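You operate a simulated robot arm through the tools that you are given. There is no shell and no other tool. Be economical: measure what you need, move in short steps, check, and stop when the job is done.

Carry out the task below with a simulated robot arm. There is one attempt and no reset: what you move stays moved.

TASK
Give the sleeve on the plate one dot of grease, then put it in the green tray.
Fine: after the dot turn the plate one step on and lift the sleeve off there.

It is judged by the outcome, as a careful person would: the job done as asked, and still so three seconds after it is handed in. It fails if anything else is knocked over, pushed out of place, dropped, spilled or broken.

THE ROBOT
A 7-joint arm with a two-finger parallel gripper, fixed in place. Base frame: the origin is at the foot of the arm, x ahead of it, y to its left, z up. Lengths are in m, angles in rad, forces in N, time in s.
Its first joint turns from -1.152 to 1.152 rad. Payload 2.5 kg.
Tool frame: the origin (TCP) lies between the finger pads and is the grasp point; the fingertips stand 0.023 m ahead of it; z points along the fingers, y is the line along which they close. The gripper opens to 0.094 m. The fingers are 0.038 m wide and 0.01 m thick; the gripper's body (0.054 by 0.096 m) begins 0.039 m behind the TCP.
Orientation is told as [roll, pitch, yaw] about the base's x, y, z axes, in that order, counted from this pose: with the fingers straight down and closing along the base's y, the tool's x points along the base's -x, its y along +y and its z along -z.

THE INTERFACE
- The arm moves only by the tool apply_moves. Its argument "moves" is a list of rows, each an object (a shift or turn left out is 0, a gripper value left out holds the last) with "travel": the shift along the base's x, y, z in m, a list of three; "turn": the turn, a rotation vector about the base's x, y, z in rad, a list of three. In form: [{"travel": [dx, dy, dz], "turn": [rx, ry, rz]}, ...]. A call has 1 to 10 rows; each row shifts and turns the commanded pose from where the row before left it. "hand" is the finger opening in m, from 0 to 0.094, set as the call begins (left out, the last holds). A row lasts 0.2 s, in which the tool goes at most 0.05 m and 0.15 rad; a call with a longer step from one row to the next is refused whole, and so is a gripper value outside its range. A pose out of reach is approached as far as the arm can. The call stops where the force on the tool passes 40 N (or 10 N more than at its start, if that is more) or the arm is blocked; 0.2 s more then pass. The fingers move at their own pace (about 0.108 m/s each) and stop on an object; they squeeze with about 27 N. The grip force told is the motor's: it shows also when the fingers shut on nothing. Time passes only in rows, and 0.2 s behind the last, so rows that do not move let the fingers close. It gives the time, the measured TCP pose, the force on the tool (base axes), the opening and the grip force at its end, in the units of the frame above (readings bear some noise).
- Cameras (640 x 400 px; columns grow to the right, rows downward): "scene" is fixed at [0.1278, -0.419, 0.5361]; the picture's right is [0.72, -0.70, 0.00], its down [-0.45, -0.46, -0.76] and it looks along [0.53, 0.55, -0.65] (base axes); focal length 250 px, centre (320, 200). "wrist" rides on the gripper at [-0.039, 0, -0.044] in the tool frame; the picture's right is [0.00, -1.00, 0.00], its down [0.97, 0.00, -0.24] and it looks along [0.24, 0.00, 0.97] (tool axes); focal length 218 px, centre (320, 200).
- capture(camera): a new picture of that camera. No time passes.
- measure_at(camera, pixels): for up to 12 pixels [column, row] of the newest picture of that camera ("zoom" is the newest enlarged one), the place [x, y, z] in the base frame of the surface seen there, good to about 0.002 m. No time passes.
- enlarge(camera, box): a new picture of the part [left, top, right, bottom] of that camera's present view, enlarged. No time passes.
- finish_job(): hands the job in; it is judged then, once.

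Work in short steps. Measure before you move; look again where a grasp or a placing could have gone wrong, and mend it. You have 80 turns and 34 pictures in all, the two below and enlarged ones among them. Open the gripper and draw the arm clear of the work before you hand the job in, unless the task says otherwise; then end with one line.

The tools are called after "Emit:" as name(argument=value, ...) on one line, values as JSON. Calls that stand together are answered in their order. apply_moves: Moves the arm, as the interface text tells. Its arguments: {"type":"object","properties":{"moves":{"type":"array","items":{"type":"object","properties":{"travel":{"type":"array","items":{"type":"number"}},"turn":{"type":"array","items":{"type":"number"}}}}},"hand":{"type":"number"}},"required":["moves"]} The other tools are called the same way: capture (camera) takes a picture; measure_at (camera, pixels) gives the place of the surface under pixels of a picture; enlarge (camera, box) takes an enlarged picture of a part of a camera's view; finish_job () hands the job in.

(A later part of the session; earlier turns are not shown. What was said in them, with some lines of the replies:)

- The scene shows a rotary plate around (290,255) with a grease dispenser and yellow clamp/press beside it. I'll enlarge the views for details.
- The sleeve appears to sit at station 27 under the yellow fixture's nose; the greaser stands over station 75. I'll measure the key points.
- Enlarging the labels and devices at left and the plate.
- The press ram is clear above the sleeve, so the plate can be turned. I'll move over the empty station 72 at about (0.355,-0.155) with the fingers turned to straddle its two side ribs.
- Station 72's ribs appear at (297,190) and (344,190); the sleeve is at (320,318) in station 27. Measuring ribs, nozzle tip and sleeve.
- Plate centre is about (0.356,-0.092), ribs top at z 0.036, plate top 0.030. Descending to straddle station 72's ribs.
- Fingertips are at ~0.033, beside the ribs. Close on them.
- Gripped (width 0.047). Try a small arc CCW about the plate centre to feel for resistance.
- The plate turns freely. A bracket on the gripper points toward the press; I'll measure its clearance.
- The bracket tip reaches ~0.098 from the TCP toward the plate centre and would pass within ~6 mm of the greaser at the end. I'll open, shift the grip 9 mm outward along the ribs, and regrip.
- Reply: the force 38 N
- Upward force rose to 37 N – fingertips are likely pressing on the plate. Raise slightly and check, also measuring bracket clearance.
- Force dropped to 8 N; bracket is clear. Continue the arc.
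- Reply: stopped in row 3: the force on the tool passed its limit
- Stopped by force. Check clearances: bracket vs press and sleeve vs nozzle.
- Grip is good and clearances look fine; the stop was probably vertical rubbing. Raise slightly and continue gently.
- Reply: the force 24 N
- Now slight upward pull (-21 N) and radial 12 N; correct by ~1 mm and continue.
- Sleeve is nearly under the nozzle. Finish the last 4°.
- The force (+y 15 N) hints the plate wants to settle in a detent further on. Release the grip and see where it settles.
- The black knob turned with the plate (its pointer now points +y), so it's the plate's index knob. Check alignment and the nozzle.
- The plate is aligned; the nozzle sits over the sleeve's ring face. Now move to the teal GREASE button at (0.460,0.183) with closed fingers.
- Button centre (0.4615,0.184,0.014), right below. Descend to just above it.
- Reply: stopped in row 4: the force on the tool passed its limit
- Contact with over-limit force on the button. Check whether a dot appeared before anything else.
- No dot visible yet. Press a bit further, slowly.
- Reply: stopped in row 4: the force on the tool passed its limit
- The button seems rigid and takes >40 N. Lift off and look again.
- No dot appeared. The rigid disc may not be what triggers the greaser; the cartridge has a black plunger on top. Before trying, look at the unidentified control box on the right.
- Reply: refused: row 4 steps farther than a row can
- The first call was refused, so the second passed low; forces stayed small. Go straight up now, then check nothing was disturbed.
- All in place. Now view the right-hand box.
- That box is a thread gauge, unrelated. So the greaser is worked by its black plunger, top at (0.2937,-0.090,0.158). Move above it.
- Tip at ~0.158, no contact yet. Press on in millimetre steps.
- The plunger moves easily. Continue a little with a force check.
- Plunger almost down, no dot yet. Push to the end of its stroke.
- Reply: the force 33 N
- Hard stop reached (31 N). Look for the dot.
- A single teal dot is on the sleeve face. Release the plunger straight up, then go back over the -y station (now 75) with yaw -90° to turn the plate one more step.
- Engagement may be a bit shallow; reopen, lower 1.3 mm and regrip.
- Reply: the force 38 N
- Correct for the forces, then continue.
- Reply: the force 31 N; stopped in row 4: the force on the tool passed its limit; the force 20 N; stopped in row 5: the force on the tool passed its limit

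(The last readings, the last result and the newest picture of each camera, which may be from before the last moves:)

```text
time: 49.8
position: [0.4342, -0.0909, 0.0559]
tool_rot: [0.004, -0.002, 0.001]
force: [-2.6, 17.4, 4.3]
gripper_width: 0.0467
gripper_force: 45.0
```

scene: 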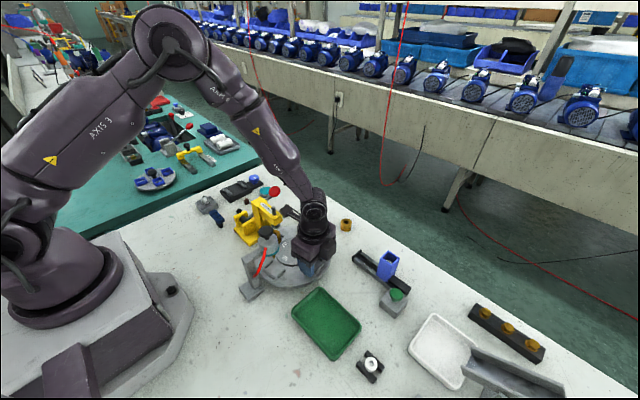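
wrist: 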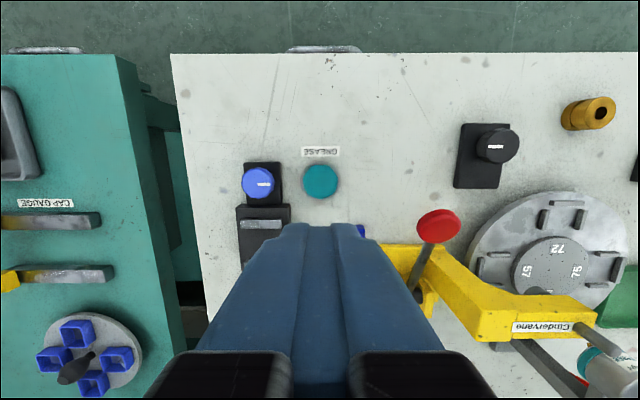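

Full quarter turn reached. Release, rise straight up and move back to view the sleeve.

Emit:
apply_moves(hand=0.07, moves=[{}, {}, {"travel": [0.002, 0, 0.01]}, {"travel": [0, 0, 0.04]}, {"travel": [0, 0, 0.05]}, {"travel": [0, -0.015, 0.04]}, {"travel": [-0.01, -0.03, 0.01]}, {"travel": [-0.01, -0.02, 0]}, {}])

Emit:
capture(camera="wrist")

```text
time: 51.8
position: [0.4174, -0.1593, 0.21]
tool_rot: [-0.002, -0.001, -0.001]
force: [-0.1, -0.1, 0.7]
gripper_width: 0.0699
gripper_force: 0.0
```

```text
3 pictures are left
```

wrist: 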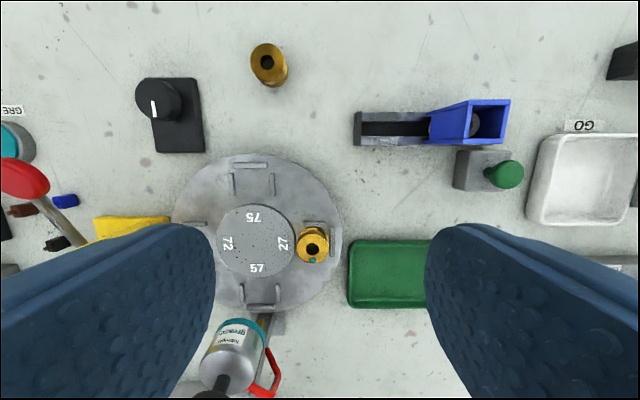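

The sleeve with its dot (on the -x side) is now at the open -y station. Measure sleeve and tray.

Emit:
measure_at(camera="wrist", pixels=[[300, 243], [325, 243], [313, 231], [312, 260], [313, 256], [390, 275], [390, 243], [390, 303], [351, 275], [420, 275], [276, 365], [255, 392]])

Emit:
enlarge(camera="wrist", box=[280, 210, 360, 290])

```text
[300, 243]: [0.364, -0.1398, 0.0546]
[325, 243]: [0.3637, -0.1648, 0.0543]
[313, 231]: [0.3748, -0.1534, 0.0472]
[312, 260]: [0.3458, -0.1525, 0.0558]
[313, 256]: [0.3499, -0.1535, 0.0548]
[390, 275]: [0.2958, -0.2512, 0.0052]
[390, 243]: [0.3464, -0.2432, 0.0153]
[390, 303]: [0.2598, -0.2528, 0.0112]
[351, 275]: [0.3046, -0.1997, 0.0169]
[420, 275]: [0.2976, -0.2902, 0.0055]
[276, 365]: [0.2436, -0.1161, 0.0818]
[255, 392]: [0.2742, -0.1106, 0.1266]
```

```text
5.00 times, centred on (320, 250) of wrist
```

zoom: 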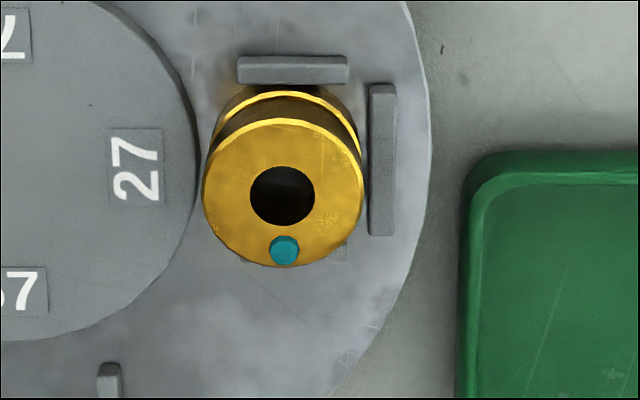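

One dot, sleeve centre (0.356,-0.152), top 0.054. Go over it with yaw 45° (bracket pointing away from the greaser), hand 0.06.

Emit:
apply_moves(hand=0.06, moves=[{"travel": [-0.011, 0.001, 0], "turn": [0, 0, 0.14]}, {"travel": [-0.01, 0.001, 0], "turn": [0, 0, 0.14]}, {"travel": [-0.01, 0.001, 0], "turn": [0, 0, 0.14]}, {"travel": [-0.01, 0.001, 0], "turn": [0, 0, 0.14]}, {"travel": [-0.01, 0.001, -0.02], "turn": [0, 0, 0.14]}, {"travel": [-0.01, 0.002, -0.03], "turn": [0, 0, 0.085]}, {"travel": [0, 0, -0.04]}, {"travel": [0, 0, -0.025]}, {}])

```text
time: 53.8
position: [0.3544, -0.1491, 0.0886]
tool_rot: [0.0, -0.003, 0.786]
force: [0.4, 0.0, -1.1]
gripper_width: 0.06
gripper_force: 0.1
```

Emit:
apply_moves(moves=[{"travel": [0.001, -0.0025, -0.01]}, {"travel": [0, 0, -0.01]}, {"travel": [0, 0, -0.006]}, {}])

```text
time: 54.8
position: [0.3548, -0.1526, 0.0643]
tool_rot: [-0.001, -0.002, 0.786]
force: [0.4, -0.1, -0.5]
gripper_width: 0.06
gripper_force: 0.1
```

Close on the sleeve.

Emit:
apply_moves(hand=0.015, moves=[{"travel": [0.001, 0, -0.001]}, {}, {}, {}])

Emit:
apply_moves(moves=[{"travel": [0, 0, 0.01]}, {"travel": [0, 0, 0.03]}, {"travel": [0, 0, 0.04]}, {}])

```text
time: 55.8
position: [0.3556, -0.1532, 0.0649]
tool_rot: [-0.002, -0.004, 0.787]
force: [-1.4, 2.3, 8.9]
gripper_width: 0.0311
gripper_force: 26.9
```

```text
time: 56.8
position: [0.3541, -0.1536, 0.1452]
tool_rot: [-0.002, -0.002, 0.786]
force: [-0.2, -0.3, -0.1]
gripper_width: 0.0307
gripper_force: 27.1
```

Sleeve held. Carry to the tray centre (0.300,-0.254) and lower.

Emit:
apply_moves(moves=[{"travel": [-0.018, -0.034, 0]}, {"travel": [-0.018, -0.034, 0]}, {"travel": [-0.018, -0.033, 0]}, {"travel": [0, 0, -0.04]}, {"travel": [0, 0, -0.035]}, {"travel": [0, 0, -0.02]}, {}])

```text
time: 58.4
position: [0.3024, -0.2539, 0.0478]
tool_rot: [-0.002, -0.001, 0.787]
force: [-0.1, -0.2, -0.7]
gripper_width: 0.031
gripper_force: 27.1
```

Emit:
apply_moves(moves=[{"travel": [0, 0, -0.003]}, {"travel": [0, 0, -0.002]}, {"travel": [0, 0, -0.001]}, {"travel": [0, 0, -0.001]}, {}])

```text
time: 59.6
position: [0.3023, -0.2536, 0.0434]
tool_rot: [-0.001, -0.002, 0.786]
force: [-0.4, 0.3, -0.7]
gripper_width: 0.0307
gripper_force: 26.7
```

Emit:
apply_moves(moves=[{"travel": [0, 0, -0.001]}, {"travel": [0, 0, -0.001]}, {"travel": [0, 0, -0.001]}, {}])

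```text
time: 60.6
position: [0.3031, -0.2547, 0.0415]
tool_rot: [-0.001, -0.001, 0.784]
force: [0.1, 0.2, -0.2]
gripper_width: 0.0307
gripper_force: 27.1
```

Emit:
apply_moves(moves=[{"travel": [0, 0, -0.001]}, {"travel": [0, 0, -0.001]}, {}])

```text
time: 61.4
position: [0.303, -0.2527, 0.0392]
tool_rot: [-0.002, -0.002, 0.783]
force: [-3.7, 1.6, 15.2]
gripper_width: 0.0312
gripper_force: 27.2
```

Contact with the tray floor (15 N). Release and rise.

Emit:
apply_moves(hand=0.055, moves=[{"travel": [0, 0, 0.0005]}, {}, {}, {"travel": [0, 0, 0.01]}, {"travel": [0, 0, 0.03]}, {"travel": [0, 0, 0.045]}, {"travel": [0.02, 0, 0.045]}, {"travel": [0.02, 0, 0.03]}, {}])

Emit:
capture(camera="scene")

```text
time: 63.4
position: [0.3424, -0.254, 0.1995]
tool_rot: [-0.001, -0.001, 0.785]
force: [-0.1, 1.2, 1.2]
gripper_width: 0.055
gripper_force: 0.1
```

```text
1 pictures are left
```

scene: 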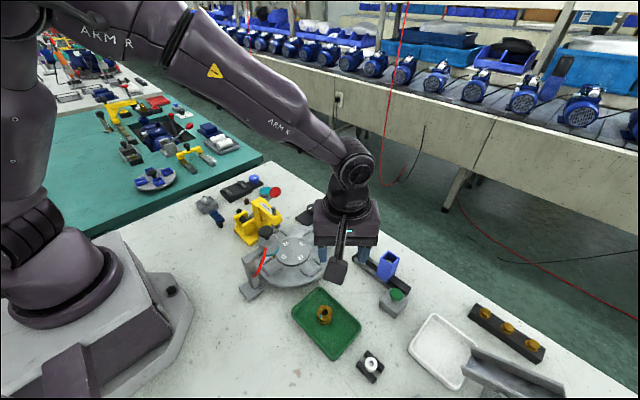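

The sleeve stands in the green tray at (324,314). Raise the arm further and verify with the last picture.

Emit:
apply_moves(moves=[{"travel": [0, 0, 0.045]}, {"travel": [0, 0, 0.045]}, {}])

Emit:
enlarge(camera="scene", box=[240, 210, 400, 380])

```text
time: 64.2
position: [0.3427, -0.2538, 0.29]
tool_rot: [-0.002, -0.002, 0.785]
force: [0.5, 0.5, -0.4]
gripper_width: 0.055
gripper_force: 0.1
```

```text
2.35 times, centred on (320, 295) of scene
```

zoom: 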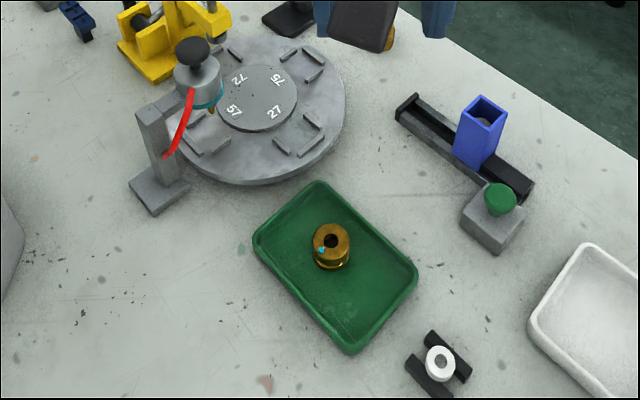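

The sleeve is upright in the green tray with one grease dot on top; the greaser, press and plate look undisturbed, and the arm is clear. Handing in.

Emit:
finish_job()

```text
The job is handed in.
```

The sleeve got one dot of grease, I turned the plate one step on, lifted the sleeve off there, and set it upright in the green tray. I first pressed the teal GREASE button to about 40 N and nothing came out, so I used the greaser's plunger instead.
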